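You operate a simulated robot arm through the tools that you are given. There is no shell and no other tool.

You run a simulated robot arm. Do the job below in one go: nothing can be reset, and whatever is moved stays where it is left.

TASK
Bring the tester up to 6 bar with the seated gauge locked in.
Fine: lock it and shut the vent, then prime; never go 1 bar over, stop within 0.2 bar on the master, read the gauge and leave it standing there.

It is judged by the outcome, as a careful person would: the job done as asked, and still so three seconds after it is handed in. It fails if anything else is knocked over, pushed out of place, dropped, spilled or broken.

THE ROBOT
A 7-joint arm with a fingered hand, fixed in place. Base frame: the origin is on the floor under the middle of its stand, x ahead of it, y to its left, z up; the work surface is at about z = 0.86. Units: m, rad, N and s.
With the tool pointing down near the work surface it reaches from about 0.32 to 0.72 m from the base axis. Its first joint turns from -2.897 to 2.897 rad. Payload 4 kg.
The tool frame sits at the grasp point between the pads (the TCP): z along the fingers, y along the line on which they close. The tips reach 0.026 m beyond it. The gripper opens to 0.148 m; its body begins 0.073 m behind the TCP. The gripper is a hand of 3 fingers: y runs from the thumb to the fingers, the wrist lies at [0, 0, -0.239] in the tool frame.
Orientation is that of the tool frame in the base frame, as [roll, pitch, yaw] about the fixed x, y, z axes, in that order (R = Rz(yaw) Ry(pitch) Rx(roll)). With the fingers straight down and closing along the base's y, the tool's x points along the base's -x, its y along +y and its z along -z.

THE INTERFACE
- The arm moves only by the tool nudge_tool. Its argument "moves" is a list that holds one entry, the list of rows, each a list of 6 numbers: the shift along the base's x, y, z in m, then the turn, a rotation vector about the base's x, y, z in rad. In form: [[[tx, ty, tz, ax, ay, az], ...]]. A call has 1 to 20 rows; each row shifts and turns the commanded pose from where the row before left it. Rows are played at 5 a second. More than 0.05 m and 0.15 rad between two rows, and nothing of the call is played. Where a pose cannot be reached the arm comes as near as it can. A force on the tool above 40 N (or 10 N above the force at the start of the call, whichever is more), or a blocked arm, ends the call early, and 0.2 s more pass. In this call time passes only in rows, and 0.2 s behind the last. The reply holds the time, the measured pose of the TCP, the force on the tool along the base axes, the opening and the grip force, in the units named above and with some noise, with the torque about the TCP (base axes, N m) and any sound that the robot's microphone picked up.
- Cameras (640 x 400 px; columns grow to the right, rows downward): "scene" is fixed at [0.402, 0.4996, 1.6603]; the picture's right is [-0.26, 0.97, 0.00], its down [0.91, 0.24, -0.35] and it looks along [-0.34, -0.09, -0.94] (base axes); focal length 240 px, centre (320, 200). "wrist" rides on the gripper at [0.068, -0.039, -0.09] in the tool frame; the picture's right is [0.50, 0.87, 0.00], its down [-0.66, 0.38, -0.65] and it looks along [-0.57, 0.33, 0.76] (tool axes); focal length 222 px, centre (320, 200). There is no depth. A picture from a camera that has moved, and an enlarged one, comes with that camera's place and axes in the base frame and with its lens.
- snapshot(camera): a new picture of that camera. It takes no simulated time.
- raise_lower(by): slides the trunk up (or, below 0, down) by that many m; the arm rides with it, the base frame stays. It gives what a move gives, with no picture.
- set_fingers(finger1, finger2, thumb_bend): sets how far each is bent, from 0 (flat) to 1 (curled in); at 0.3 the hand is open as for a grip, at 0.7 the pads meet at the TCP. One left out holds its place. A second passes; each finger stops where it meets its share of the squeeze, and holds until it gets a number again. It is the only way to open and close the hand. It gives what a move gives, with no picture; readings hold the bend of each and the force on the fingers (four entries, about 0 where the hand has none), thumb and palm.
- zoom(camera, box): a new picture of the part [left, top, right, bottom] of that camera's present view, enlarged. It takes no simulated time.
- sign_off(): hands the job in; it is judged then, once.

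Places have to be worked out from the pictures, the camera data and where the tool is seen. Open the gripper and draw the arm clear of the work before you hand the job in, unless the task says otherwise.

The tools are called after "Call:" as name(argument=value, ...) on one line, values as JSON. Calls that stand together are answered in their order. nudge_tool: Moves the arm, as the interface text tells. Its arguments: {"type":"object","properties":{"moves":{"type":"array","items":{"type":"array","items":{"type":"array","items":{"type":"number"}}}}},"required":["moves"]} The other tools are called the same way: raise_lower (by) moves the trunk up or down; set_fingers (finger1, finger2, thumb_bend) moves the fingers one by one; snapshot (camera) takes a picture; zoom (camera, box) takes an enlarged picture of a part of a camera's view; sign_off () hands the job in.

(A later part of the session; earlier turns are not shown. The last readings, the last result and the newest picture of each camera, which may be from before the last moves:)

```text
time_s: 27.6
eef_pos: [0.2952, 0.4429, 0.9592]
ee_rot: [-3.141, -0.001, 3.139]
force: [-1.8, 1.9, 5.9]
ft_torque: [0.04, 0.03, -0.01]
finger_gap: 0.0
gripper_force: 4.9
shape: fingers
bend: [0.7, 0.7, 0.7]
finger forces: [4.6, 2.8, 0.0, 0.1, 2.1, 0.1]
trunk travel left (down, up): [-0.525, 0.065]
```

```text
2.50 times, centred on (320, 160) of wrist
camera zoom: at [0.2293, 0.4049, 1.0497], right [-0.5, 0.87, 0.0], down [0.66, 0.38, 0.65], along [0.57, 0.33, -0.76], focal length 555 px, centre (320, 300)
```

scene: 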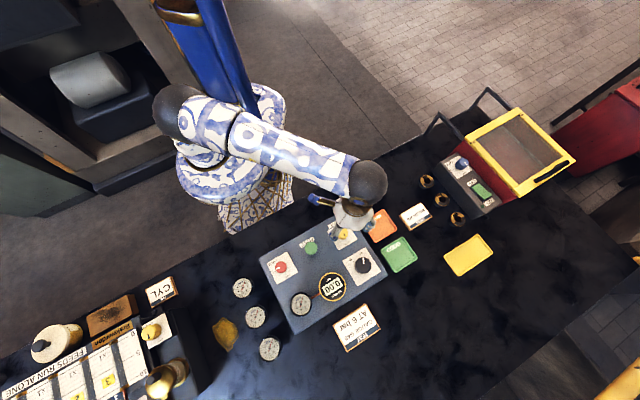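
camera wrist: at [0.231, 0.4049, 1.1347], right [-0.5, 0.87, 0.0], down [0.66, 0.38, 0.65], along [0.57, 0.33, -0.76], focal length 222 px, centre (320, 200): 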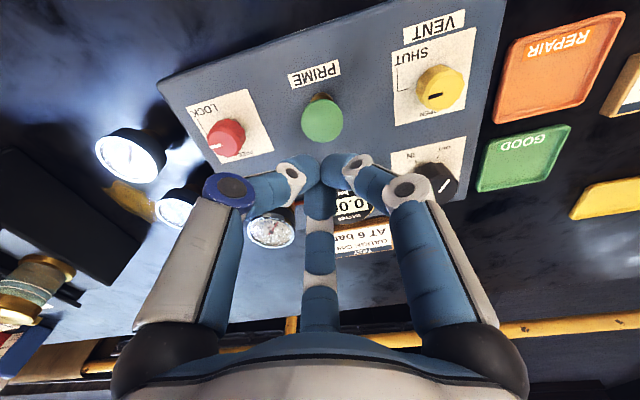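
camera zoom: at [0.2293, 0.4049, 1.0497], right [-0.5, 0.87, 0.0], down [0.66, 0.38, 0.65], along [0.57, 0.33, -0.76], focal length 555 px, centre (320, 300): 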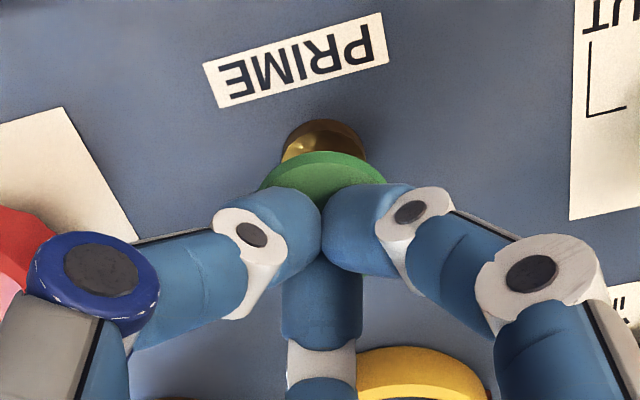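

The plunger has gone in about 6 mm against a soft spring, and the master still reads 0.00. I press further.

Call:
nudge_tool(moves=[[[0, 0, -0.002, 0, 0, 0], [0, 0, -0.002, 0, 0, 0], [0, 0, -0.002, 0, 0, 0], [0, 0, 0, 0, 0, 0]]])

Call:
zoom(camera="scene", box=[285, 270, 350, 325])

```text
time_s: 28.6
eef_pos: [0.2967, 0.4443, 0.9537]
ee_rot: [-3.141, -0.001, 3.14]
force: [-0.3, 1.6, 8.1]
ft_torque: [0.04, 0.06, 0.03]
finger_gap: 0.0001
gripper_force: 5.8
shape: fingers
bend: [0.7, 0.7, 0.7]
finger forces: [4.9, 3.4, 0.0, 0.1, 3.3, 0.0]
trunk travel left (down, up): [-0.525, 0.065]
```

```text
7.27 times, centred on (318, 298) of scene
camera zoom: at [0.402, 0.4996, 1.6603], right [-0.26, 0.97, 0.0], down [0.91, 0.24, -0.35], along [-0.34, -0.09, -0.94], focal length 1743 px, centre (338, -509)
```

zoom: 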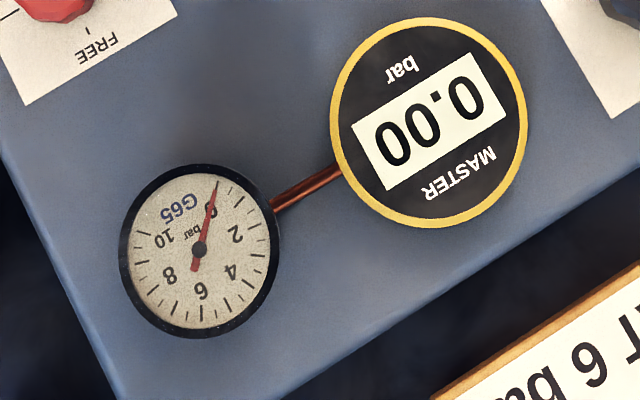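

The force is rising steadily (8 N at about 12 mm in) and the master still shows 0.00. I keep going in small steps towards the end of the stroke.

Call:
nudge_tool(moves=[[[0, 0, -0.002, 0, 0, 0], [0, 0, -0.002, 0, 0, 0], [0, 0, 0, 0, 0, 0]]])

Call:
zoom(camera="scene", box=[285, 270, 350, 325])

Call:
zoom(camera="wrist", box=[220, 80, 420, 240])

```text
time_s: 29.4
eef_pos: [0.2951, 0.4435, 0.9493]
ee_rot: [-3.14, 0.0, 3.138]
force: [1.2, 0.1, 9.6]
ft_torque: [0.0, -0.03, 0.02]
finger_gap: 0.0
gripper_force: 6.7
shape: fingers
bend: [0.7, 0.7, 0.7]
finger forces: [4.6, 4.1, 0.1, 0.0, 4.9, 0.1]
trunk travel left (down, up): [-0.525, 0.065]
heard: click
```

```text
7.27 times, centred on (318, 298) of scene
camera zoom: at [0.402, 0.4996, 1.6603], right [-0.26, 0.97, 0.0], down [0.91, 0.24, -0.35], along [-0.34, -0.09, -0.94], focal length 1743 px, centre (338, -509)
```

zoom: 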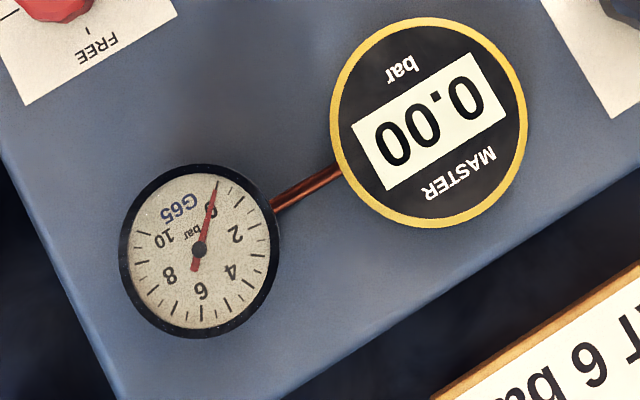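

```text
2.50 times, centred on (320, 160) of wrist
camera zoom: at [0.2292, 0.4051, 1.0402], right [-0.5, 0.87, 0.0], down [0.66, 0.38, 0.65], along [0.57, 0.33, -0.76], focal length 555 px, centre (320, 300)
```

zoom: 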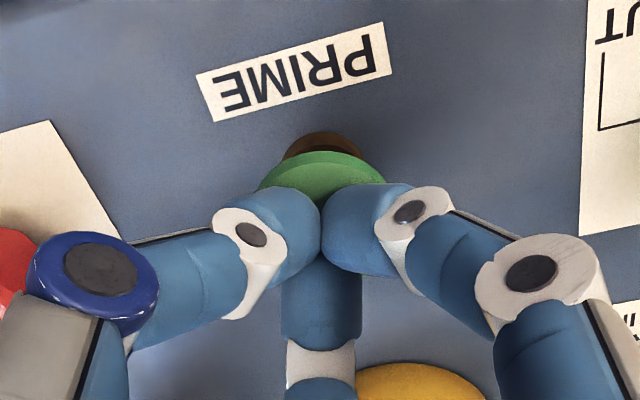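

A click came about 16 mm in, so one stroke may have registered. I hold for a moment and re-read the master before doing anything else.

Call:
nudge_tool(moves=[[[0, 0, 0, 0, 0, 0], [0, 0, 0, 0, 0, 0]]])

Call:
zoom(camera="scene", box=[285, 270, 350, 325])

```text
time_s: 30.0
eef_pos: [0.2953, 0.4447, 0.9493]
ee_rot: [3.14, -0.001, 3.14]
force: [1.6, -0.5, 10.9]
ft_torque: [-0.02, -0.06, 0.0]
finger_gap: 0.0001
gripper_force: 7.1
shape: fingers
bend: [0.7, 0.7, 0.7]
finger forces: [4.2, 4.4, 0.1, 0.0, 4.9, 0.0]
trunk travel left (down, up): [-0.525, 0.065]
```

```text
7.27 times, centred on (318, 298) of scene
camera zoom: at [0.402, 0.4996, 1.6603], right [-0.26, 0.97, 0.0], down [0.91, 0.24, -0.35], along [-0.34, -0.09, -0.94], focal length 1743 px, centre (338, -509)
```

zoom: 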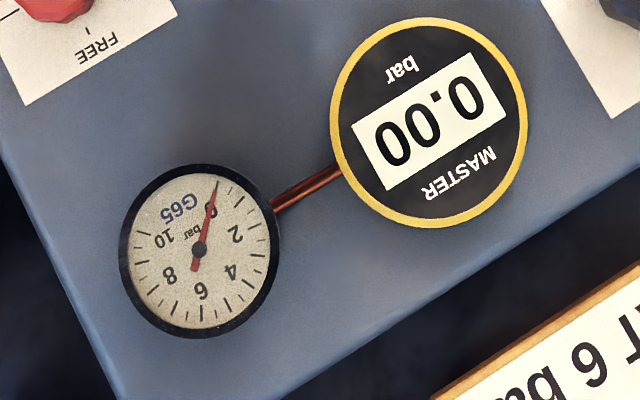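

No change on the master, so priming probably just fills the line and the black knob builds the pressure. I lift off the plunger and check whether it returns and whether anything reads differently.

Call:
nudge_tool(moves=[[[0, 0, 0.004, 0, 0, 0], [0, 0, 0.006, 0, 0, 0], [0, 0, 0.008, 0, 0, 0], [0, 0, 0.02, 0, 0, 0], [0, 0, 0.04, 0, 0, 0], [0, 0, 0, 0, 0, 0]]])

Call:
zoom(camera="scene", box=[250, 200, 400, 350])

Call:
zoom(camera="wrist", box=[180, 40, 460, 240])

Call:
zoom(camera="scene", box=[285, 270, 350, 325])

```text
time_s: 31.4
eef_pos: [0.2991, 0.4445, 1.0264]
ee_rot: [3.141, 0.001, -3.141]
force: [-1.0, 0.4, -0.8]
ft_torque: [-0.02, 0.0, 0.0]
finger_gap: 0.0
gripper_force: 0.1
shape: fingers
bend: [0.7, 0.7, 0.7]
finger forces: [0.0, 0.1, 0.0, 0.0, 0.1, 0.0]
trunk travel left (down, up): [-0.525, 0.065]
```

```text
2.67 times, centred on (325, 275) of scene
camera zoom: at [0.402, 0.4996, 1.6603], right [-0.26, 0.97, 0.0], down [0.91, 0.24, -0.35], along [-0.34, -0.09, -0.94], focal length 639 px, centre (307, 0)
```

zoom: 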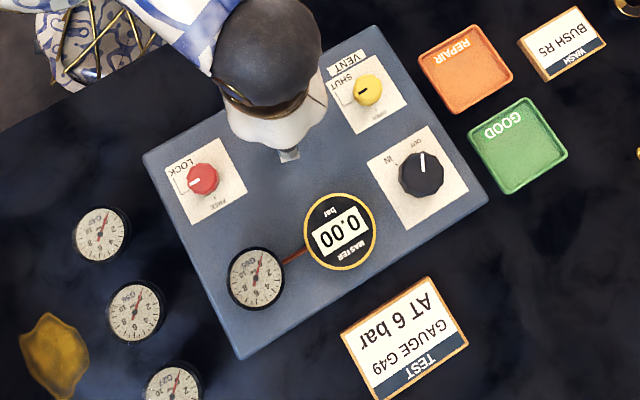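

```text
2.00 times, centred on (320, 140) of wrist
camera zoom: at [0.2307, 0.4057, 1.1192], right [-0.5, 0.87, 0.0], down [0.66, 0.38, 0.65], along [0.57, 0.33, -0.76], focal length 444 px, centre (320, 320)
```

zoom: 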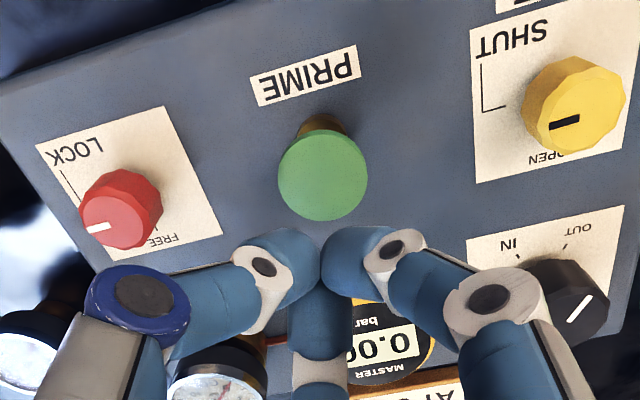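

```text
7.27 times, centred on (318, 298) of scene
camera zoom: at [0.402, 0.4996, 1.6603], right [-0.26, 0.97, 0.0], down [0.91, 0.24, -0.35], along [-0.34, -0.09, -0.94], focal length 1743 px, centre (338, -509)
```

zoom: 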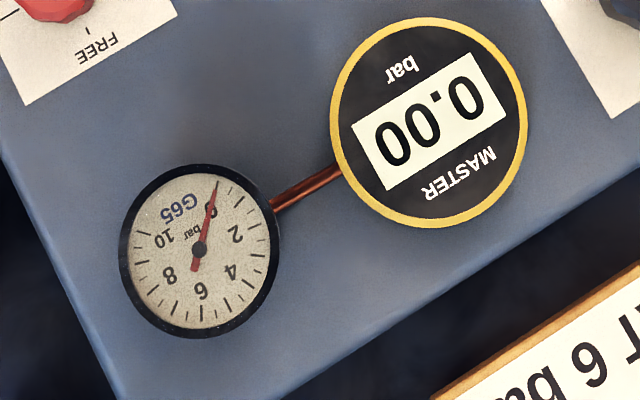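

The plunger sprang back, the master stays at 0.00, and the red and yellow knobs are undisturbed. Next I open the fingers and go above the black knob, winding the hand anticlockwise so there is room for a long clockwise IN turn.

Call:
set_fingers(finger1=0.48, finger2=0.48, thumb_bend=0.48)

Call:
nudge_tool(moves=[[[0.0004, 0.01476, 0.002, 0, 0, 0.1237], [0.0004, 0.01476, 0.002, 0, 0, 0.1237], [0.0004, 0.01476, 0.002, 0, 0, 0.1237], [0.0004, 0.01476, 0.002, 0, 0, 0.1237], [0.0004, 0.01476, 0.002, 0, 0, 0.1237], [0.0004, 0.01476, 0.002, 0, 0, 0.1237], [0.0004, 0.01476, 0.002, 0, 0, 0.1237], [0.0004, 0.01476, 0.002, 0, 0, 0.1237], [0.0004, 0.01476, 0.002, 0, 0, 0.1237], [0.0004, 0.01476, 0.002, 0, 0, 0.1237], [0.0004, 0.01476, 0.002, 0, 0, 0.1237], [0, 0, 0, 0, 0, 0]]])

Call:
snapshot(camera="wrist")

Call:
snapshot(camera="scene")

Call:
zoom(camera="wrist", box=[250, 40, 390, 180])

```text
time_s: 32.4
eef_pos: [0.2973, 0.4445, 1.0277]
ee_rot: [3.141, 0.0, 3.14]
force: [0.0, -0.1, 0.5]
ft_torque: [0.02, -0.02, -0.03]
finger_gap: 0.068
gripper_force: 0.1
shape: fingers
bend: [0.48, 0.48, 0.48]
finger forces: [0.0, 0.0, 0.0, 0.0, 0.1, 0.1]
trunk travel left (down, up): [-0.525, 0.065]
```

```text
time_s: 35.0
eef_pos: [0.297, 0.5901, 1.0442]
ee_rot: [3.141, 0.0, -1.783]
force: [0.0, 0.4, 0.1]
ft_torque: [0.01, -0.01, -0.01]
finger_gap: 0.0683
gripper_force: 0.0
shape: fingers
bend: [0.48, 0.48, 0.48]
finger forces: [0.1, 0.0, 0.1, 0.0, 0.0, 0.0]
out of reach, approached as far as the arm can: row 10, 11
trunk travel left (down, up): [-0.525, 0.065]
```

```text
taken
camera wrist: at [0.3213, 0.5154, 1.1362], right [-0.95, -0.31, 0.0], down [-0.23, 0.72, 0.65], along [-0.2, 0.62, -0.76], focal length 222 px, centre (320, 200)
```

wrist: 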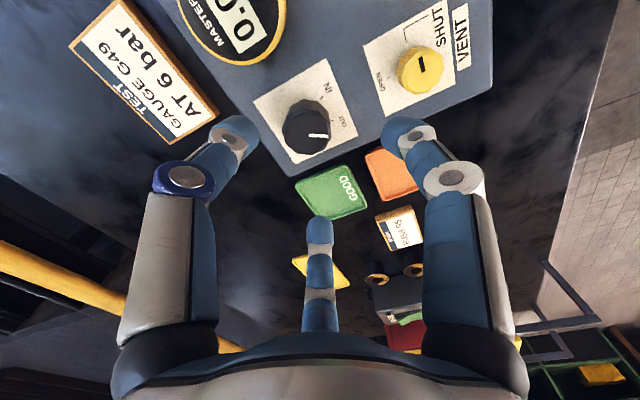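

```text
taken
```

scene: 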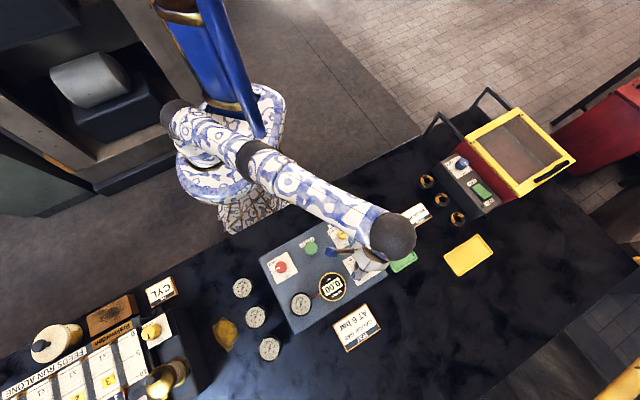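

```text
2.86 times, centred on (320, 110) of wrist
camera zoom: at [0.3213, 0.5154, 1.1362], right [-0.95, -0.31, 0.0], down [-0.23, 0.72, 0.65], along [-0.2, 0.62, -0.76], focal length 635 px, centre (320, 457)
```

zoom: 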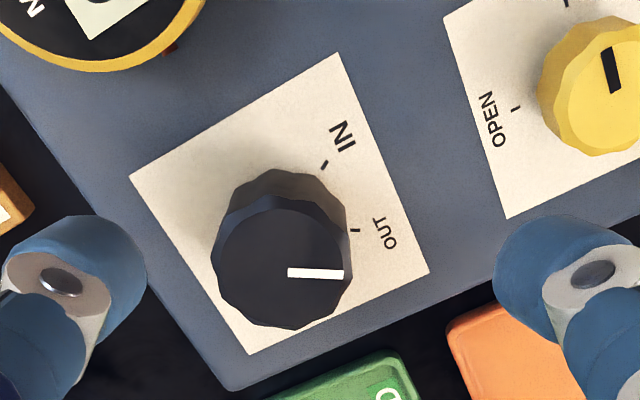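

Rows 10 and 11 fell short by about 17 mm at that hand angle. The black knob centre works out at (0.304, 0.607). I turn the hand back towards neutral to see whether the reach recovers.

Call:
nudge_tool(moves=[[[0, 0, 0, 0, 0, -0.126], [0, 0, 0, 0, 0, -0.126], [0, 0, 0, 0, 0, -0.126], [0, 0, 0, 0, 0, -0.126], [0, 0, 0, 0, 0, -0.126], [0, 0, 0, 0, 0, -0.126], [0, 0, 0, 0, 0, -0.126], [0, 0, 0, 0, 0, -0.126], [0, 0, 0, 0, 0, 0]]])

```text
time_s: 37.0
eef_pos: [0.2968, 0.5899, 1.0449]
ee_rot: [-3.141, -0.001, -2.793]
force: [-0.4, 0.8, -0.5]
ft_torque: [-0.01, 0.02, -0.02]
finger_gap: 0.0683
gripper_force: 0.1
shape: fingers
bend: [0.48, 0.48, 0.48]
finger forces: [0.0, 0.0, 0.0, 0.0, 0.1, 0.0]
trunk travel left (down, up): [-0.525, 0.065]
```

The command was clamped at the pose it reached, so I am at (0.297, 0.590) with about 20° of turn in hand. I try the remaining shift to the knob centre while going down slightly.

Call:
nudge_tool(moves=[[[0.0035, 0.0085, -0.01, 0, 0, 0], [0.0035, 0.0085, -0.01, 0, 0, 0], [0, 0, 0, 0, 0, 0]]])

Call:
snapshot(camera="wrist")

Call:
zoom(camera="wrist", box=[250, 40, 390, 180])

```text
time_s: 37.8
eef_pos: [0.2985, 0.5943, 1.021]
ee_rot: [3.14, 0.0, -2.79]
force: [-0.2, 0.0, -0.3]
ft_torque: [0.04, 0.0, 0.02]
finger_gap: 0.0683
gripper_force: 0.0
shape: fingers
bend: [0.48, 0.48, 0.48]
finger forces: [0.0, 0.0, 0.1, 0.1, 0.1, 0.0]
out of reach, approached as far as the arm can: row 1, 2
trunk travel left (down, up): [-0.525, 0.065]
```

```text
taken
camera wrist: at [0.2485, 0.5348, 1.1117], right [-0.77, 0.64, 0.0], down [0.49, 0.58, 0.65], along [0.42, 0.5, -0.76], focal length 222 px, centre (320, 200)
```

wrist: 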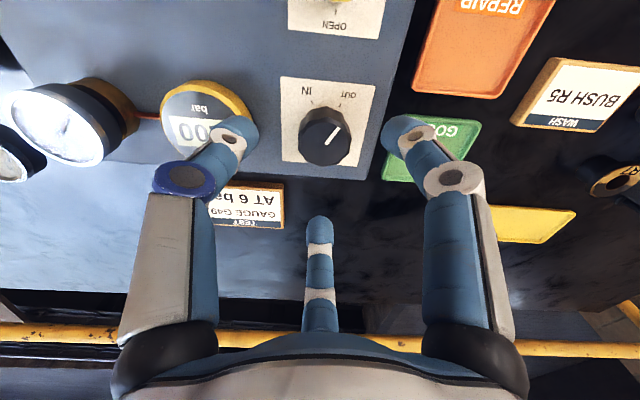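

```text
2.86 times, centred on (320, 110) of wrist
camera zoom: at [0.2485, 0.5348, 1.1117], right [-0.77, 0.64, 0.0], down [0.49, 0.58, 0.65], along [0.42, 0.5, -0.76], focal length 635 px, centre (320, 457)
```

zoom: 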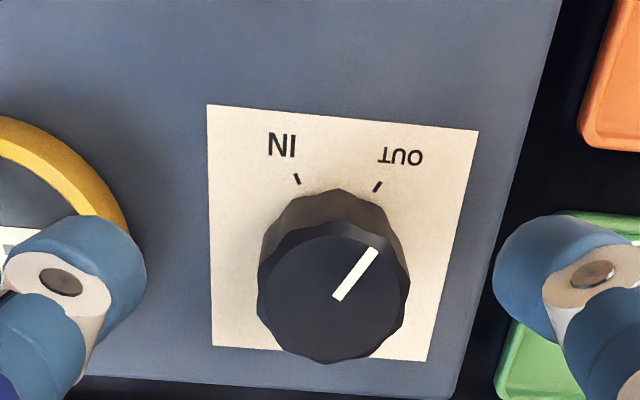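

The reach limit is independent of hand yaw and eases as the hand goes lower. I lower to z ≈ 0.975, with the tips still clear above the knob, while asking for the outward shift.

Call:
nudge_tool(moves=[[[0, 0, -0.02, 0, 0, 0], [0, 0, -0.02, 0, 0, 0], [0.003, 0.006, -0.005, 0, 0, 0], [0.0025, 0.0065, 0, 0, 0, 0], [0, 0, 0, 0, 0, 0]]])

```text
time_s: 39.0
eef_pos: [0.302, 0.6054, 0.9792]
ee_rot: [3.141, 0.0, -2.792]
force: [-0.3, 0.2, 0.4]
ft_torque: [-0.02, 0.0, 0.02]
finger_gap: 0.0682
gripper_force: 0.0
shape: fingers
bend: [0.48, 0.48, 0.48]
finger forces: [0.0, 0.0, 0.0, 0.1, 0.0, 0.1]
out of reach, approached as far as the arm can: row 4
trunk travel left (down, up): [-0.525, 0.065]
```

Reach recovers with lower height: I am now at (0.302, 0.605, 0.979), within 2–3 mm of the knob centre. I check the centring in the wrist view.

Call:
nudge_tool(moves=[[[0, 0, -0.006, 0, 0, 0], [0.0015, 0.0015, 0, 0, 0, 0], [0, 0, 0, 0, 0, 0]]])

Call:
snapshot(camera="wrist")

Call:
zoom(camera="wrist", box=[220, 60, 420, 240])

```text
time_s: 39.8
eef_pos: [0.3026, 0.6044, 0.9704]
ee_rot: [-3.14, 0.001, -2.791]
force: [0.0, 0.2, 0.0]
ft_torque: [-0.01, 0.01, -0.01]
finger_gap: 0.0682
gripper_force: 0.1
shape: fingers
bend: [0.48, 0.48, 0.48]
finger forces: [0.1, 0.0, 0.0, 0.0, 0.0, 0.0]
trunk travel left (down, up): [-0.525, 0.065]
```

```text
taken
camera wrist: at [0.2542, 0.5447, 1.0611], right [-0.77, 0.64, 0.0], down [0.49, 0.58, 0.65], along [0.42, 0.5, -0.76], focal length 222 px, centre (320, 200)
```

wrist: 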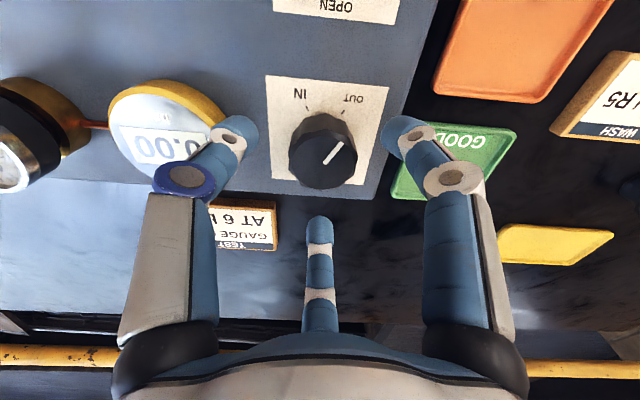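

```text
2.22 times, centred on (320, 150) of wrist
camera zoom: at [0.2542, 0.5447, 1.0611], right [-0.77, 0.64, 0.0], down [0.49, 0.58, 0.65], along [0.42, 0.5, -0.76], focal length 494 px, centre (320, 311)
```

zoom: 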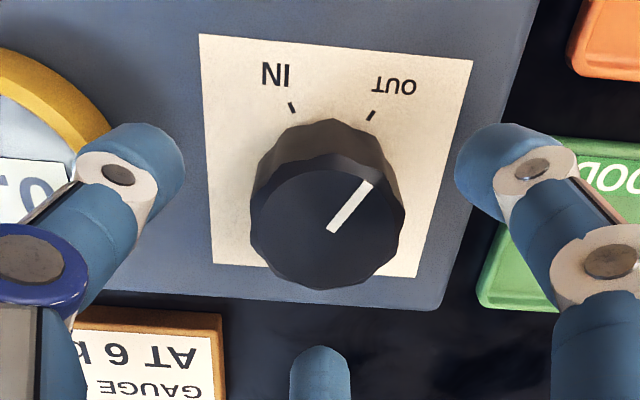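

The knob centre resolves to (0.3045, 0.6077), so I need about 3 mm more in y. I shift that far while lowering to grip height. The thumb still has more than 1 cm of room beside the master dial.

Call:
nudge_tool(moves=[[[0.0005, 0.001, -0.01, 0, 0, 0], [0.0005, 0.002, -0.01, 0, 0, 0], [0, 0, -0.012, 0, 0, 0], [0, 0, -0.011, 0, 0, 0], [0, 0, 0, 0, 0, 0]]])

Call:
snapshot(camera="wrist")

Call:
zoom(camera="scene", box=[280, 200, 430, 350])

```text
time_s: 41.0
eef_pos: [0.3035, 0.6085, 0.9259]
ee_rot: [-3.141, 0.0, -2.791]
force: [0.1, 0.9, 0.3]
ft_torque: [0.0, 0.01, -0.03]
finger_gap: 0.0684
gripper_force: 0.0
shape: fingers
bend: [0.48, 0.48, 0.48]
finger forces: [0.0, 0.0, 0.0, 0.0, 0.0, 0.1]
trunk travel left (down, up): [-0.525, 0.065]
```

```text
taken
camera wrist: at [0.2545, 0.5484, 1.0163], right [-0.77, 0.64, 0.0], down [0.49, 0.58, 0.65], along [0.42, 0.5, -0.76], focal length 222 px, centre (320, 200)
```

wrist: 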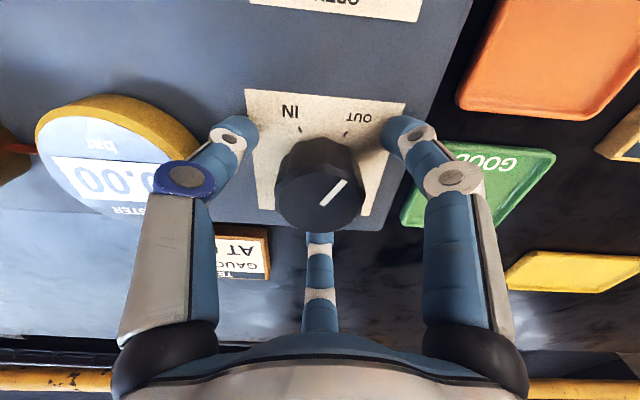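

```text
2.67 times, centred on (355, 275) of scene
camera zoom: at [0.402, 0.4996, 1.6603], right [-0.26, 0.97, 0.0], down [0.91, 0.24, -0.35], along [-0.34, -0.09, -0.94], focal length 639 px, centre (227, 0)
```

zoom: 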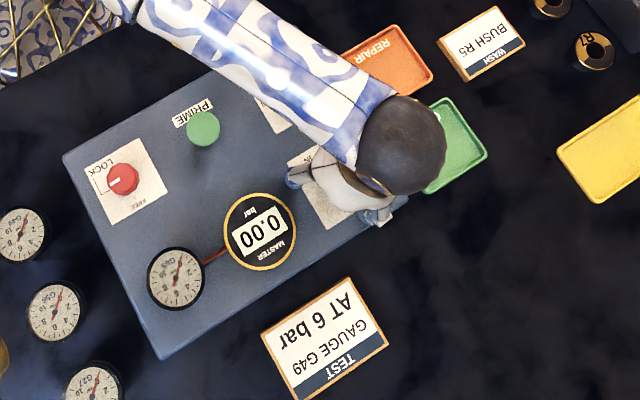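

The fingers straddle the black knob and the master stays readable from the scene camera. I close to grip.

Call:
set_fingers(finger1=0.62, finger2=0.62, thumb_bend=0.62)

Call:
snapshot(camera="wrist")

Call:
zoom(camera="scene", box=[285, 270, 350, 325])

```text
time_s: 42.0
eef_pos: [0.3044, 0.6074, 0.9253]
ee_rot: [3.141, 0.001, -2.791]
force: [0.9, -1.6, -1.6]
ft_torque: [-0.06, 0.03, -0.02]
finger_gap: 0.0366
gripper_force: 6.3
shape: fingers
bend: [0.58, 0.58, 0.59]
finger forces: [3.3, 3.5, 0.0, 0.1, 5.1, 0.1]
trunk travel left (down, up): [-0.525, 0.065]
```

```text
taken
camera wrist: at [0.2546, 0.5482, 1.0164], right [-0.77, 0.64, 0.0], down [0.49, 0.58, 0.65], along [0.42, 0.5, -0.76], focal length 222 px, centre (320, 200)
```

wrist: 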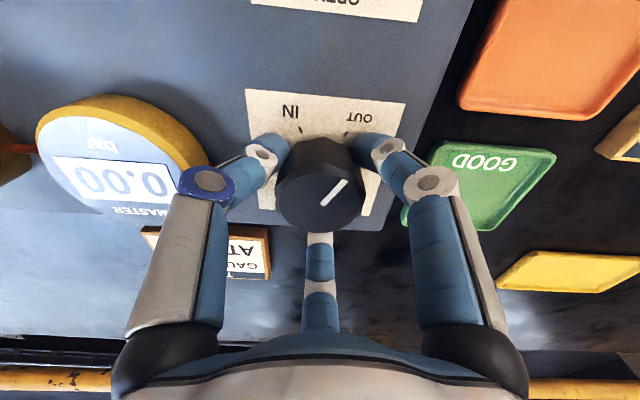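

```text
7.27 times, centred on (318, 298) of scene
camera zoom: at [0.402, 0.4996, 1.6603], right [-0.26, 0.97, 0.0], down [0.91, 0.24, -0.35], along [-0.34, -0.09, -0.94], focal length 1743 px, centre (338, -509)
```

zoom: 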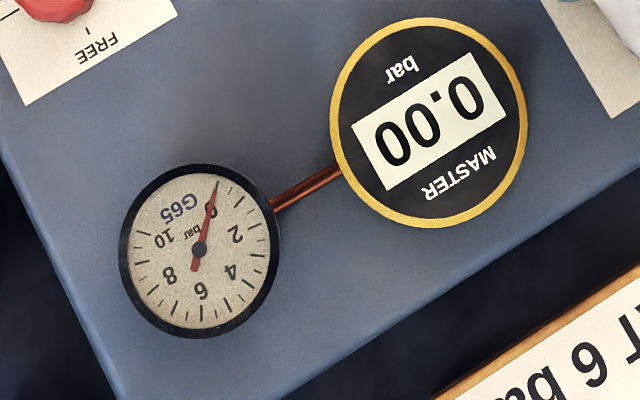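

The grip is even at 3–5 N. I make a first small clockwise turn of about 11° and read the master.

Call:
nudge_tool(moves=[[[0, 0, 0, 0, 0, -0.1], [0, 0, 0, 0, 0, -0.1], [0, 0, 0, 0, 0, 0]]])

Call:
snapshot(camera="wrist")

Call:
zoom(camera="scene", box=[285, 270, 350, 325])

```text
time_s: 42.8
eef_pos: [0.3038, 0.6081, 0.926]
ee_rot: [-3.14, 0.001, -2.992]
force: [-0.4, -2.0, -3.3]
ft_torque: [-0.02, 0.03, 0.0]
finger_gap: 0.0363
gripper_force: 5.8
shape: fingers
bend: [0.58, 0.58, 0.59]
finger forces: [3.5, 3.3, 0.0, 0.1, 4.9, 0.0]
trunk travel left (down, up): [-0.525, 0.065]
```

```text
taken
camera wrist: at [0.2439, 0.5596, 1.0169], right [-0.62, 0.78, 0.0], down [0.59, 0.47, 0.65], along [0.51, 0.41, -0.76], focal length 222 px, centre (320, 200)
```

wrist: 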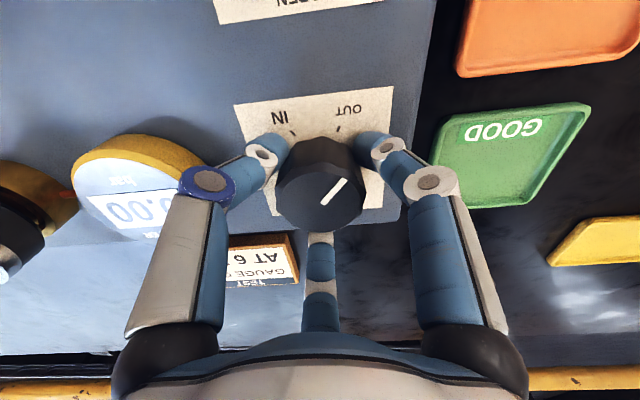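

```text
7.27 times, centred on (318, 298) of scene
camera zoom: at [0.402, 0.4996, 1.6603], right [-0.26, 0.97, 0.0], down [0.91, 0.24, -0.35], along [-0.34, -0.09, -0.94], focal length 1743 px, centre (338, -509)
```

zoom: 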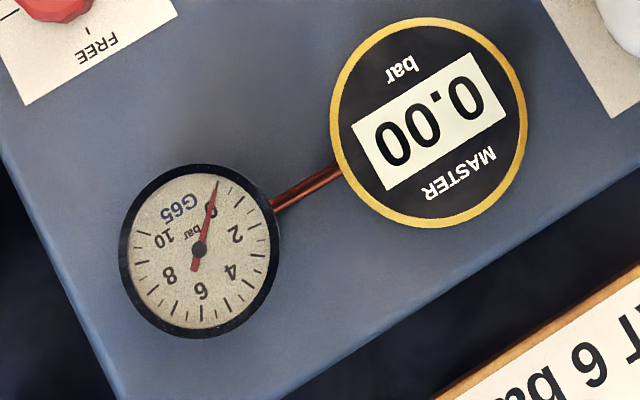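

The knob followed the hand, but the master still shows 0.00. I continue clockwise another 17° and read again.

Call:
nudge_tool(moves=[[[0, 0, 0, 0, 0, -0.1], [0, 0, 0, 0, 0, -0.1], [0, 0, 0, 0, 0, -0.1], [0, 0, 0, 0, 0, 0]]])

Call:
zoom(camera="scene", box=[285, 270, 350, 325])

```text
time_s: 43.8
eef_pos: [0.3052, 0.6084, 0.9264]
ee_rot: [-3.14, -0.001, 2.991]
force: [-0.5, -1.6, -4.2]
ft_torque: [-0.02, 0.0, 0.03]
finger_gap: 0.0365
gripper_force: 6.0
shape: fingers
bend: [0.58, 0.58, 0.59]
finger forces: [3.4, 3.3, 0.0, 0.0, 4.7, 0.1]
trunk travel left (down, up): [-0.525, 0.065]
```

```text
7.27 times, centred on (318, 298) of scene
camera zoom: at [0.402, 0.4996, 1.6603], right [-0.26, 0.97, 0.0], down [0.91, 0.24, -0.35], along [-0.34, -0.09, -0.94], focal length 1743 px, centre (338, -509)
```

zoom: 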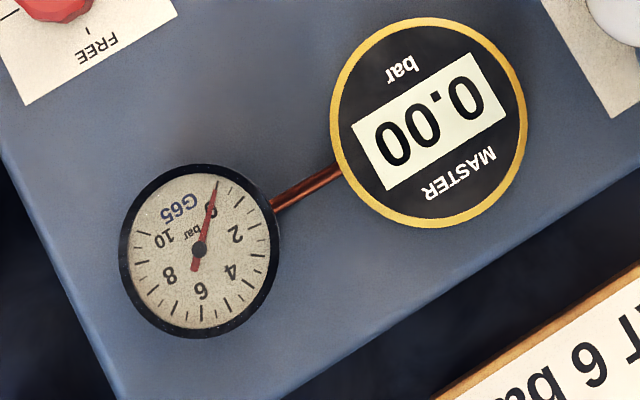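

Still 0.00 after about 28°, which could be dead travel in the screw. I go on in two more small steps before deciding whether another priming stroke is needed.

Call:
nudge_tool(moves=[[[0, 0, 0, 0, 0, -0.1], [0, 0, 0, 0, 0, -0.1], [0, 0, 0, 0, 0, 0]]])

Call:
zoom(camera="scene", box=[285, 270, 350, 325])

Call:
snapshot(camera="wrist")

```text
time_s: 44.6
eef_pos: [0.3043, 0.6079, 0.9272]
ee_rot: [-3.14, 0.001, 2.791]
force: [-1.7, -1.4, -7.9]
ft_torque: [-0.05, 0.05, 0.01]
finger_gap: 0.0367
gripper_force: 5.6
shape: fingers
bend: [0.58, 0.58, 0.59]
finger forces: [3.6, 3.0, 0.0, 0.1, 4.8, 0.0]
trunk travel left (down, up): [-0.525, 0.065]
```

```text
7.27 times, centred on (318, 298) of scene
camera zoom: at [0.402, 0.4996, 1.6603], right [-0.26, 0.97, 0.0], down [0.91, 0.24, -0.35], along [-0.34, -0.09, -0.94], focal length 1743 px, centre (338, -509)
```

zoom: 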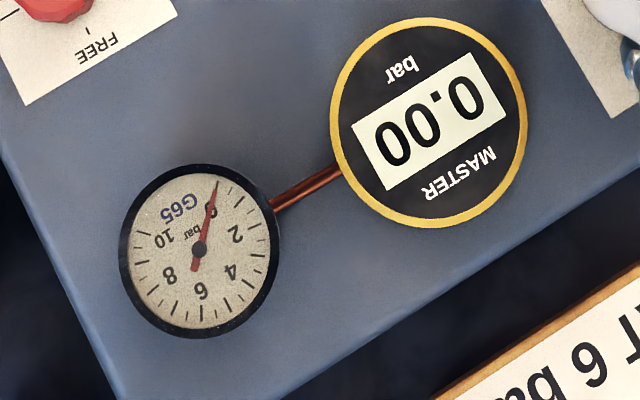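

```text
taken
camera wrist: at [0.2285, 0.5947, 1.0176], right [-0.17, 0.98, 0.0], down [0.75, 0.13, 0.65], along [0.64, 0.11, -0.76], focal length 222 px, centre (320, 200)
```

wrist: 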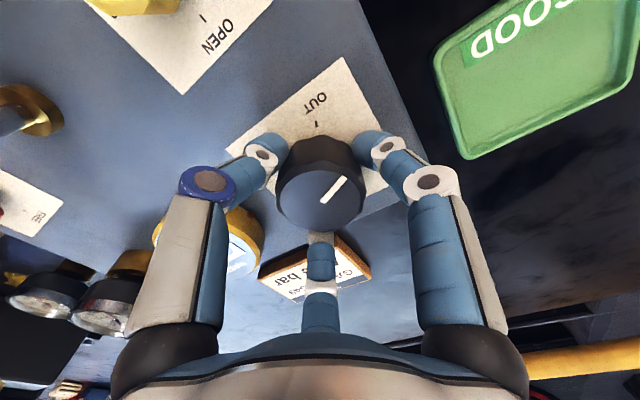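

Forty degrees in there is still no pressure, though the grip and pointer are following. I continue in 11° steps, reading the master each time.

Call:
nudge_tool(moves=[[[0, 0, 0, 0, 0, -0.1], [0, 0, 0, 0, 0, -0.1], [0, 0, 0, 0, 0, 0]]])

Call:
zoom(camera="scene", box=[285, 270, 350, 325])

Call:
zoom(camera="scene", box=[250, 200, 400, 350])

```text
time_s: 45.4
eef_pos: [0.3053, 0.6072, 0.9263]
ee_rot: [-3.141, 0.0, 2.59]
force: [-0.9, -2.1, -7.1]
ft_torque: [-0.03, 0.05, 0.04]
finger_gap: 0.0364
gripper_force: 5.5
shape: fingers
bend: [0.58, 0.58, 0.59]
finger forces: [3.1, 3.1, 0.1, 0.0, 5.2, 0.0]
trunk travel left (down, up): [-0.525, 0.065]
```

```text
7.27 times, centred on (318, 298) of scene
camera zoom: at [0.402, 0.4996, 1.6603], right [-0.26, 0.97, 0.0], down [0.91, 0.24, -0.35], along [-0.34, -0.09, -0.94], focal length 1743 px, centre (338, -509)
```

zoom: 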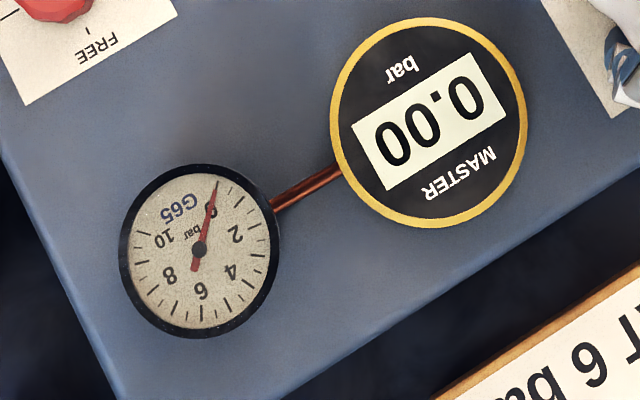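

```text
2.67 times, centred on (325, 275) of scene
camera zoom: at [0.402, 0.4996, 1.6603], right [-0.26, 0.97, 0.0], down [0.91, 0.24, -0.35], along [-0.34, -0.09, -0.94], focal length 639 px, centre (307, 0)
```

zoom: 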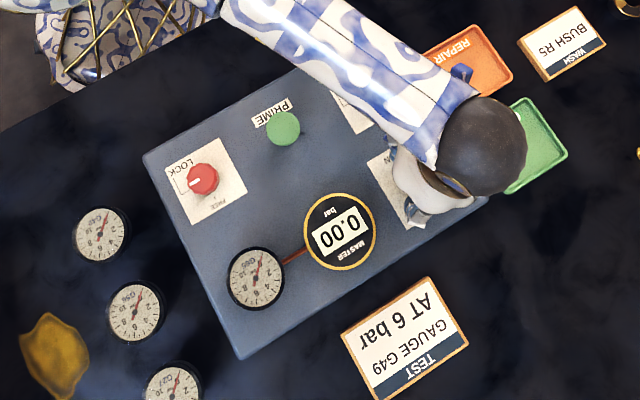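

At about 51° the master is still at 0.00. I take it another 16° within the safe finger range, reading again at the end.

Call:
nudge_tool(moves=[[[0, 0, 0, 0, 0, -0.1], [0, 0, 0, 0, 0, 0]]])

Call:
zoom(camera="scene", box=[285, 270, 350, 325])

Call:
nudge_tool(moves=[[[0, 0, 0, 0, 0, -0.1], [0, 0, 0, 0, 0, -0.08], [0, 0, 0, 0, 0, 0]]])

Call:
zoom(camera="scene", box=[285, 270, 350, 325])

Call:
snapshot(camera="wrist")

```text
time_s: 46.0
eef_pos: [0.3039, 0.6078, 0.9266]
ee_rot: [-3.14, 0.002, 2.493]
force: [0.7, -1.8, -5.4]
ft_torque: [-0.01, -0.03, 0.02]
finger_gap: 0.0367
gripper_force: 5.1
shape: fingers
bend: [0.58, 0.58, 0.59]
finger forces: [3.0, 3.6, 0.0, 0.0, 4.9, 0.0]
trunk travel left (down, up): [-0.525, 0.065]
```

```text
7.27 times, centred on (318, 298) of scene
camera zoom: at [0.402, 0.4996, 1.6603], right [-0.26, 0.97, 0.0], down [0.91, 0.24, -0.35], along [-0.34, -0.09, -0.94], focal length 1743 px, centre (338, -509)
```

zoom: 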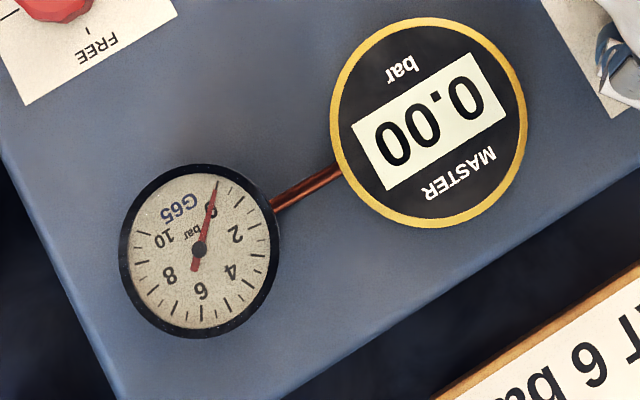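

```text
time_s: 46.8
eef_pos: [0.3042, 0.6083, 0.9274]
ee_rot: [-3.141, 0.0, 2.312]
force: [-2.3, -1.6, -5.8]
ft_torque: [-0.04, 0.04, -0.01]
finger_gap: 0.0366
gripper_force: 5.1
shape: fingers
bend: [0.58, 0.58, 0.59]
finger forces: [3.0, 2.9, 0.1, 0.0, 5.5, 0.0]
trunk travel left (down, up): [-0.525, 0.065]
```

```text
7.27 times, centred on (318, 298) of scene
camera zoom: at [0.402, 0.4996, 1.6603], right [-0.26, 0.97, 0.0], down [0.91, 0.24, -0.35], along [-0.34, -0.09, -0.94], focal length 1743 px, centre (338, -509)
```

zoom: 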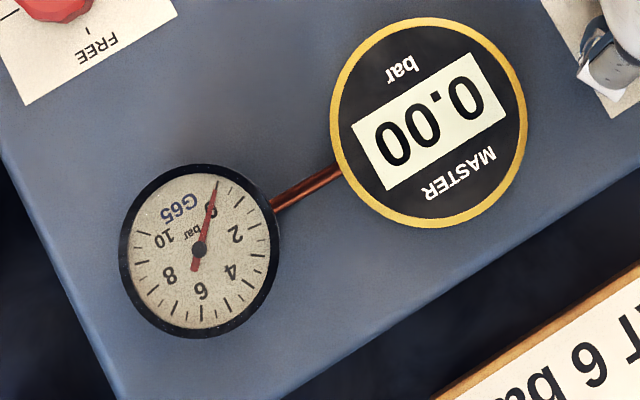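

```text
taken
camera wrist: at [0.2308, 0.6319, 1.0177], right [0.3, 0.95, 0.0], down [0.72, -0.23, 0.65], along [0.62, -0.2, -0.76], focal length 222 px, centre (320, 200)
```

wrist: 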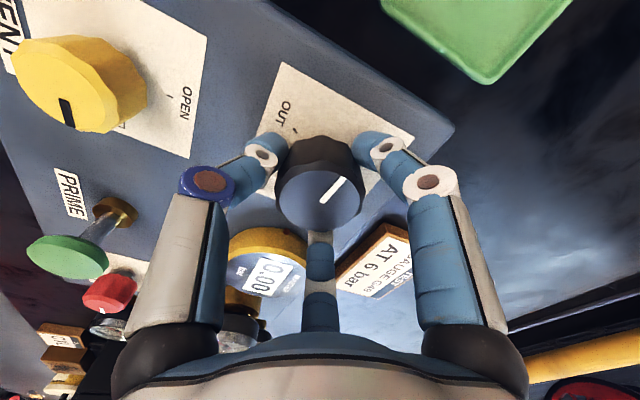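

67° of screw gives nothing, so the line is probably not yet primed by that single stroke. The careful course is to wind the screw back to OUT before priming again, so nothing can jump.

Call:
nudge_tool(moves=[[[0, 0, 0, 0, 0, 0.117], [0, 0, 0, 0, 0, 0.117], [0, 0, 0, 0, 0, 0.117], [0, 0, 0, 0, 0, 0.117], [0, 0, 0, 0, 0, 0.117], [0, 0, 0, 0, 0, 0.117], [0, 0, 0, 0, 0, 0.117], [0, 0, 0, 0, 0, 0.117], [0, 0, 0, 0, 0, 0.117], [0, 0, 0, 0, 0, 0.117], [0, 0, 0, 0, 0, 0]]])

Call:
snapshot(camera="wrist")

Call:
zoom(camera="scene", box=[285, 270, 350, 325])

```text
time_s: 49.2
eef_pos: [0.3044, 0.6071, 0.9271]
ee_rot: [-3.141, 0.0, -2.799]
force: [-1.6, -1.8, -6.5]
ft_torque: [-0.01, 0.06, -0.05]
finger_gap: 0.0369
gripper_force: 5.1
shape: fingers
bend: [0.58, 0.58, 0.59]
finger forces: [3.9, 3.3, 0.0, 0.1, 4.0, 0.0]
trunk travel left (down, up): [-0.525, 0.065]
```

```text
taken
camera wrist: at [0.2545, 0.5488, 1.018], right [-0.76, 0.65, 0.0], down [0.49, 0.58, 0.65], along [0.42, 0.5, -0.76], focal length 222 px, centre (320, 200)
```

wrist: 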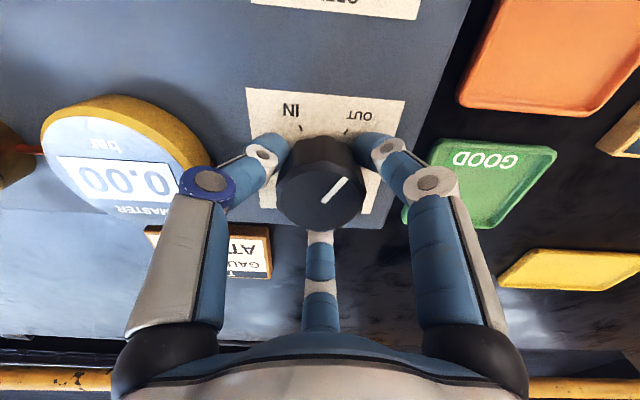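

```text
7.27 times, centred on (318, 298) of scene
camera zoom: at [0.402, 0.4996, 1.6603], right [-0.26, 0.97, 0.0], down [0.91, 0.24, -0.35], along [-0.34, -0.09, -0.94], focal length 1743 px, centre (338, -509)
```

zoom: 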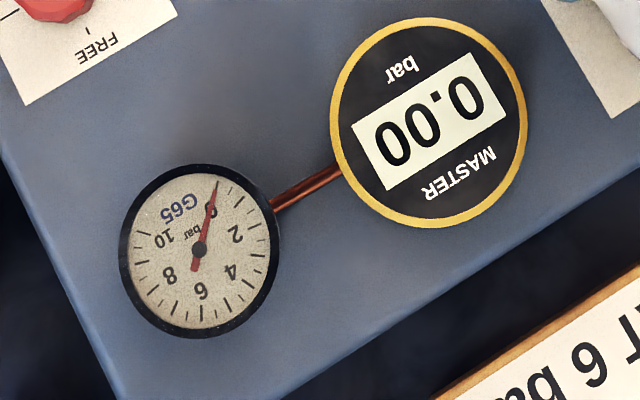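

The screw is back at OUT and the master is still 0.00. I release it, rise a little, and return above the PRIME plunger.

Call:
set_fingers(finger1=0.48, finger2=0.48, thumb_bend=0.48)

Call:
nudge_tool(moves=[[[0, 0, 0.025, 0, 0, 0], [0, 0, 0.025, 0, 0, 0], [-0.0005, -0.012, 0.01, 0, 0, -0.035], [-0.0008, -0.02, 0.01, 0, 0, -0.045], [-0.001, -0.025, 0.005, 0, 0, -0.045], [-0.001, -0.025, 0, 0, 0, -0.045], [-0.001, -0.025, 0, 0, 0, -0.045], [-0.001, -0.025, 0, 0, 0, -0.045], [-0.0015, -0.02, 0, 0, 0, -0.045], [-0.0007, -0.01, 0, 0, 0, -0.045], [0, 0, 0, 0, 0, 0]]])

Call:
set_fingers(finger1=0.7, finger2=0.7, thumb_bend=0.7)

Call:
snapshot(camera="wrist")

Call:
zoom(camera="scene", box=[250, 200, 400, 350])

```text
time_s: 50.2
eef_pos: [0.3047, 0.6076, 0.9276]
ee_rot: [3.14, 0.0, -2.8]
force: [1.0, -0.2, 0.2]
ft_torque: [0.02, 0.02, 0.01]
finger_gap: 0.0684
gripper_force: 0.0
shape: fingers
bend: [0.48, 0.48, 0.48]
finger forces: [0.0, 0.0, 0.0, 0.0, 0.1, 0.1]
trunk travel left (down, up): [-0.525, 0.065]
```

```text
time_s: 52.6
eef_pos: [0.295, 0.4418, 1.0026]
ee_rot: [-3.141, 0.0, 3.132]
force: [0.0, 0.2, -0.1]
ft_torque: [0.01, 0.01, 0.04]
finger_gap: 0.0681
gripper_force: 0.1
shape: fingers
bend: [0.48, 0.48, 0.48]
finger forces: [0.1, 0.0, 0.1, 0.0, 0.0, 0.0]
out of reach, approached as far as the arm can: row 2
trunk travel left (down, up): [-0.525, 0.065]
```

```text
time_s: 53.6
eef_pos: [0.2953, 0.4407, 1.0031]
ee_rot: [3.141, 0.0, 3.132]
force: [0.0, 0.5, -0.6]
ft_torque: [-0.01, -0.01, -0.05]
finger_gap: 0.0003
gripper_force: 0.1
shape: fingers
bend: [0.69, 0.69, 0.7]
finger forces: [0.0, 0.1, 0.1, 0.0, 0.0, 0.1]
trunk travel left (down, up): [-0.525, 0.065]
```

```text
taken
camera wrist: at [0.2283, 0.4029, 1.0935], right [-0.49, 0.87, 0.0], down [0.66, 0.37, 0.65], along [0.57, 0.32, -0.76], focal length 222 px, centre (320, 200)
```

wrist: 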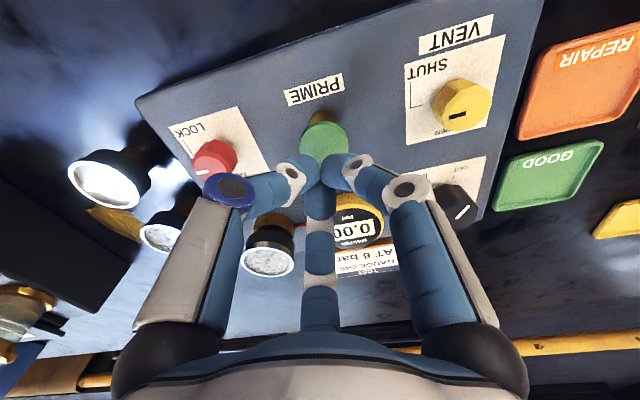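

```text
2.67 times, centred on (325, 275) of scene
camera zoom: at [0.402, 0.4996, 1.6603], right [-0.26, 0.97, 0.0], down [0.91, 0.24, -0.35], along [-0.34, -0.09, -0.94], focal length 639 px, centre (307, 0)
```

zoom: 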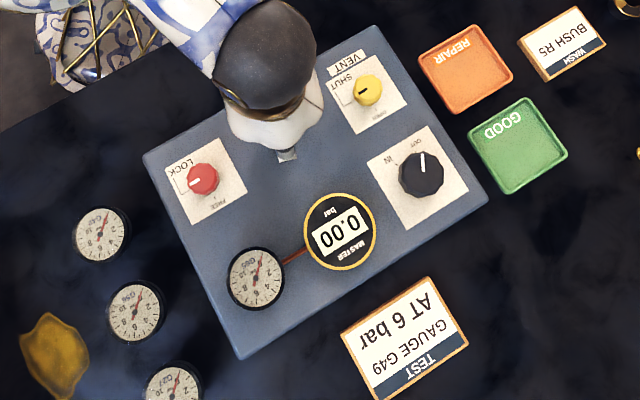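

The tips need a 2 mm and 4 mm trim to centre on the plunger at (0.297, 0.445). I lower to contact and press to the same depth as before, then read the master.

Call:
nudge_tool(moves=[[[0.002, 0.0038, -0.015, 0, 0, 0], [0, 0, -0.015, 0, 0, 0], [0, 0, -0.005, 0, 0, 0], [0, 0, -0.004, 0, 0, 0], [0, 0, -0.004, 0, 0, 0], [0, 0, -0.004, 0, 0, 0], [0, 0, -0.003, 0, 0, 0], [0, 0, -0.002, 0, 0, 0], [0, 0, 0, 0, 0, 0]]])

Call:
zoom(camera="scene", box=[285, 270, 350, 325])

Call:
zoom(camera="wrist", box=[180, 40, 460, 240])

```text
time_s: 55.6
eef_pos: [0.2969, 0.4449, 0.9483]
ee_rot: [3.14, 0.0, 3.131]
force: [-1.6, 2.9, 11.0]
ft_torque: [0.12, 0.1, -0.01]
finger_gap: 0.0001
gripper_force: 7.1
shape: fingers
bend: [0.69, 0.7, 0.7]
finger forces: [7.2, 4.1, 0.0, 0.0, 2.8, 0.0]
trunk travel left (down, up): [-0.525, 0.065]
heard: click
```

```text
7.27 times, centred on (318, 298) of scene
camera zoom: at [0.402, 0.4996, 1.6603], right [-0.26, 0.97, 0.0], down [0.91, 0.24, -0.35], along [-0.34, -0.09, -0.94], focal length 1743 px, centre (338, -509)
```

zoom: 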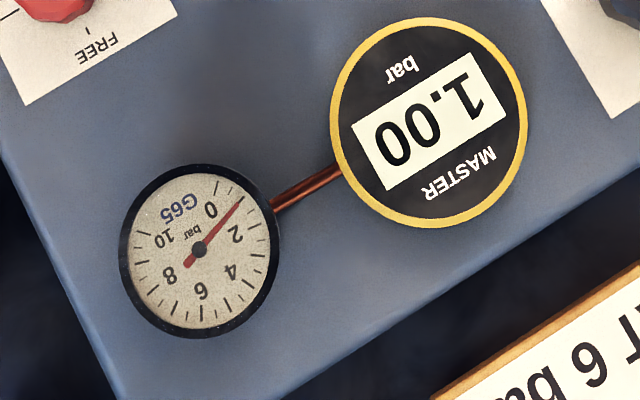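

```text
2.00 times, centred on (320, 140) of wrist
camera zoom: at [0.2291, 0.4061, 1.0396], right [-0.49, 0.87, 0.0], down [0.66, 0.37, 0.65], along [0.57, 0.32, -0.76], focal length 444 px, centre (320, 320)
```

zoom: 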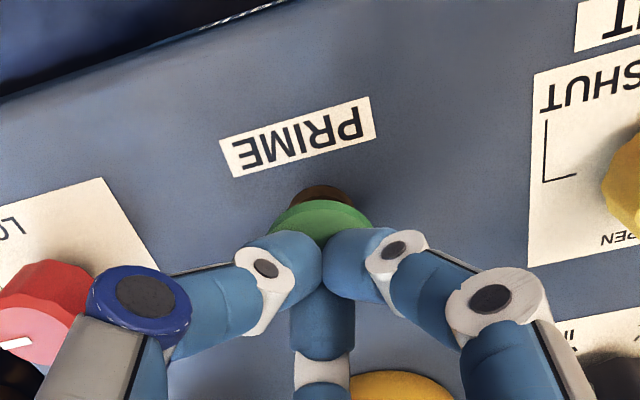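

The second stroke took: a click, and the master jumped to 1.00 bar, with the seated gauge needle moving too. The line is primed, so I lift off gently and check the pressure holds.

Call:
nudge_tool(moves=[[[0, 0, 0.004, 0, 0, 0], [0, 0, 0.006, 0, 0, 0], [0, 0, 0.01, 0, 0, 0], [0, 0, 0.02, 0, 0, 0], [0, 0, 0.02, 0, 0, 0], [0, 0, 0, 0, 0, 0]]])

Call:
zoom(camera="scene", box=[285, 270, 350, 325])

Call:
set_fingers(finger1=0.48, finger2=0.48, thumb_bend=0.48)

Call:
zoom(camera="scene", box=[285, 270, 350, 325])

```text
time_s: 57.0
eef_pos: [0.2944, 0.4451, 1.008]
ee_rot: [-3.141, -0.001, 3.131]
force: [-0.6, -0.2, 0.7]
ft_torque: [-0.03, 0.01, 0.01]
finger_gap: 0.0004
gripper_force: 0.0
shape: fingers
bend: [0.7, 0.7, 0.7]
finger forces: [0.0, 0.0, 0.0, 0.0, 0.1, 0.0]
trunk travel left (down, up): [-0.525, 0.065]
```

```text
7.27 times, centred on (318, 298) of scene
camera zoom: at [0.402, 0.4996, 1.6603], right [-0.26, 0.97, 0.0], down [0.91, 0.24, -0.35], along [-0.34, -0.09, -0.94], focal length 1743 px, centre (338, -509)
```

zoom: 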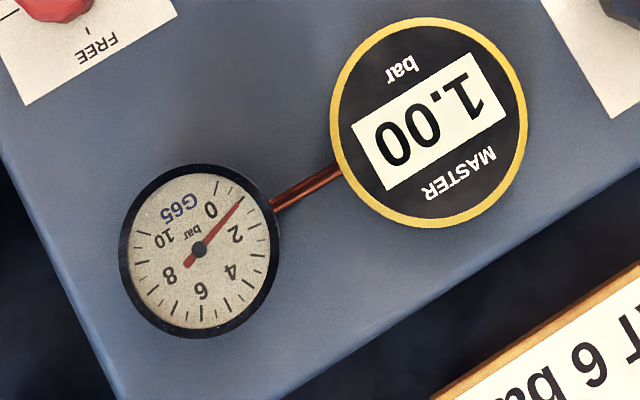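

```text
time_s: 58.0
eef_pos: [0.2957, 0.4455, 1.0092]
ee_rot: [-3.14, 0.001, 3.131]
force: [0.2, -0.4, -0.2]
ft_torque: [0.01, -0.02, -0.01]
finger_gap: 0.0682
gripper_force: 0.1
shape: fingers
bend: [0.48, 0.48, 0.48]
finger forces: [0.0, 0.0, 0.1, 0.1, 0.0, 0.1]
trunk travel left (down, up): [-0.525, 0.065]
```

```text
7.27 times, centred on (318, 298) of scene
camera zoom: at [0.402, 0.4996, 1.6603], right [-0.26, 0.97, 0.0], down [0.91, 0.24, -0.35], along [-0.34, -0.09, -0.94], focal length 1743 px, centre (338, -509)
```

zoom: 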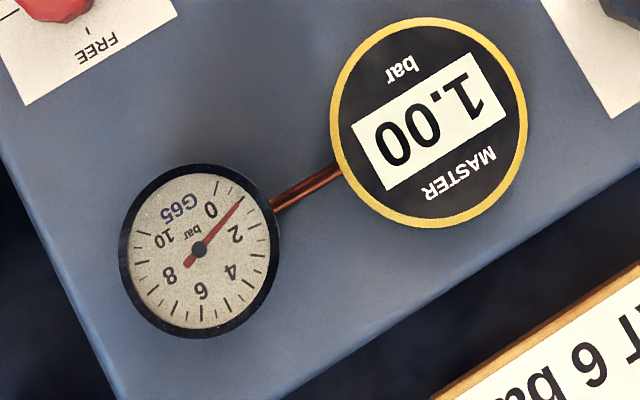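

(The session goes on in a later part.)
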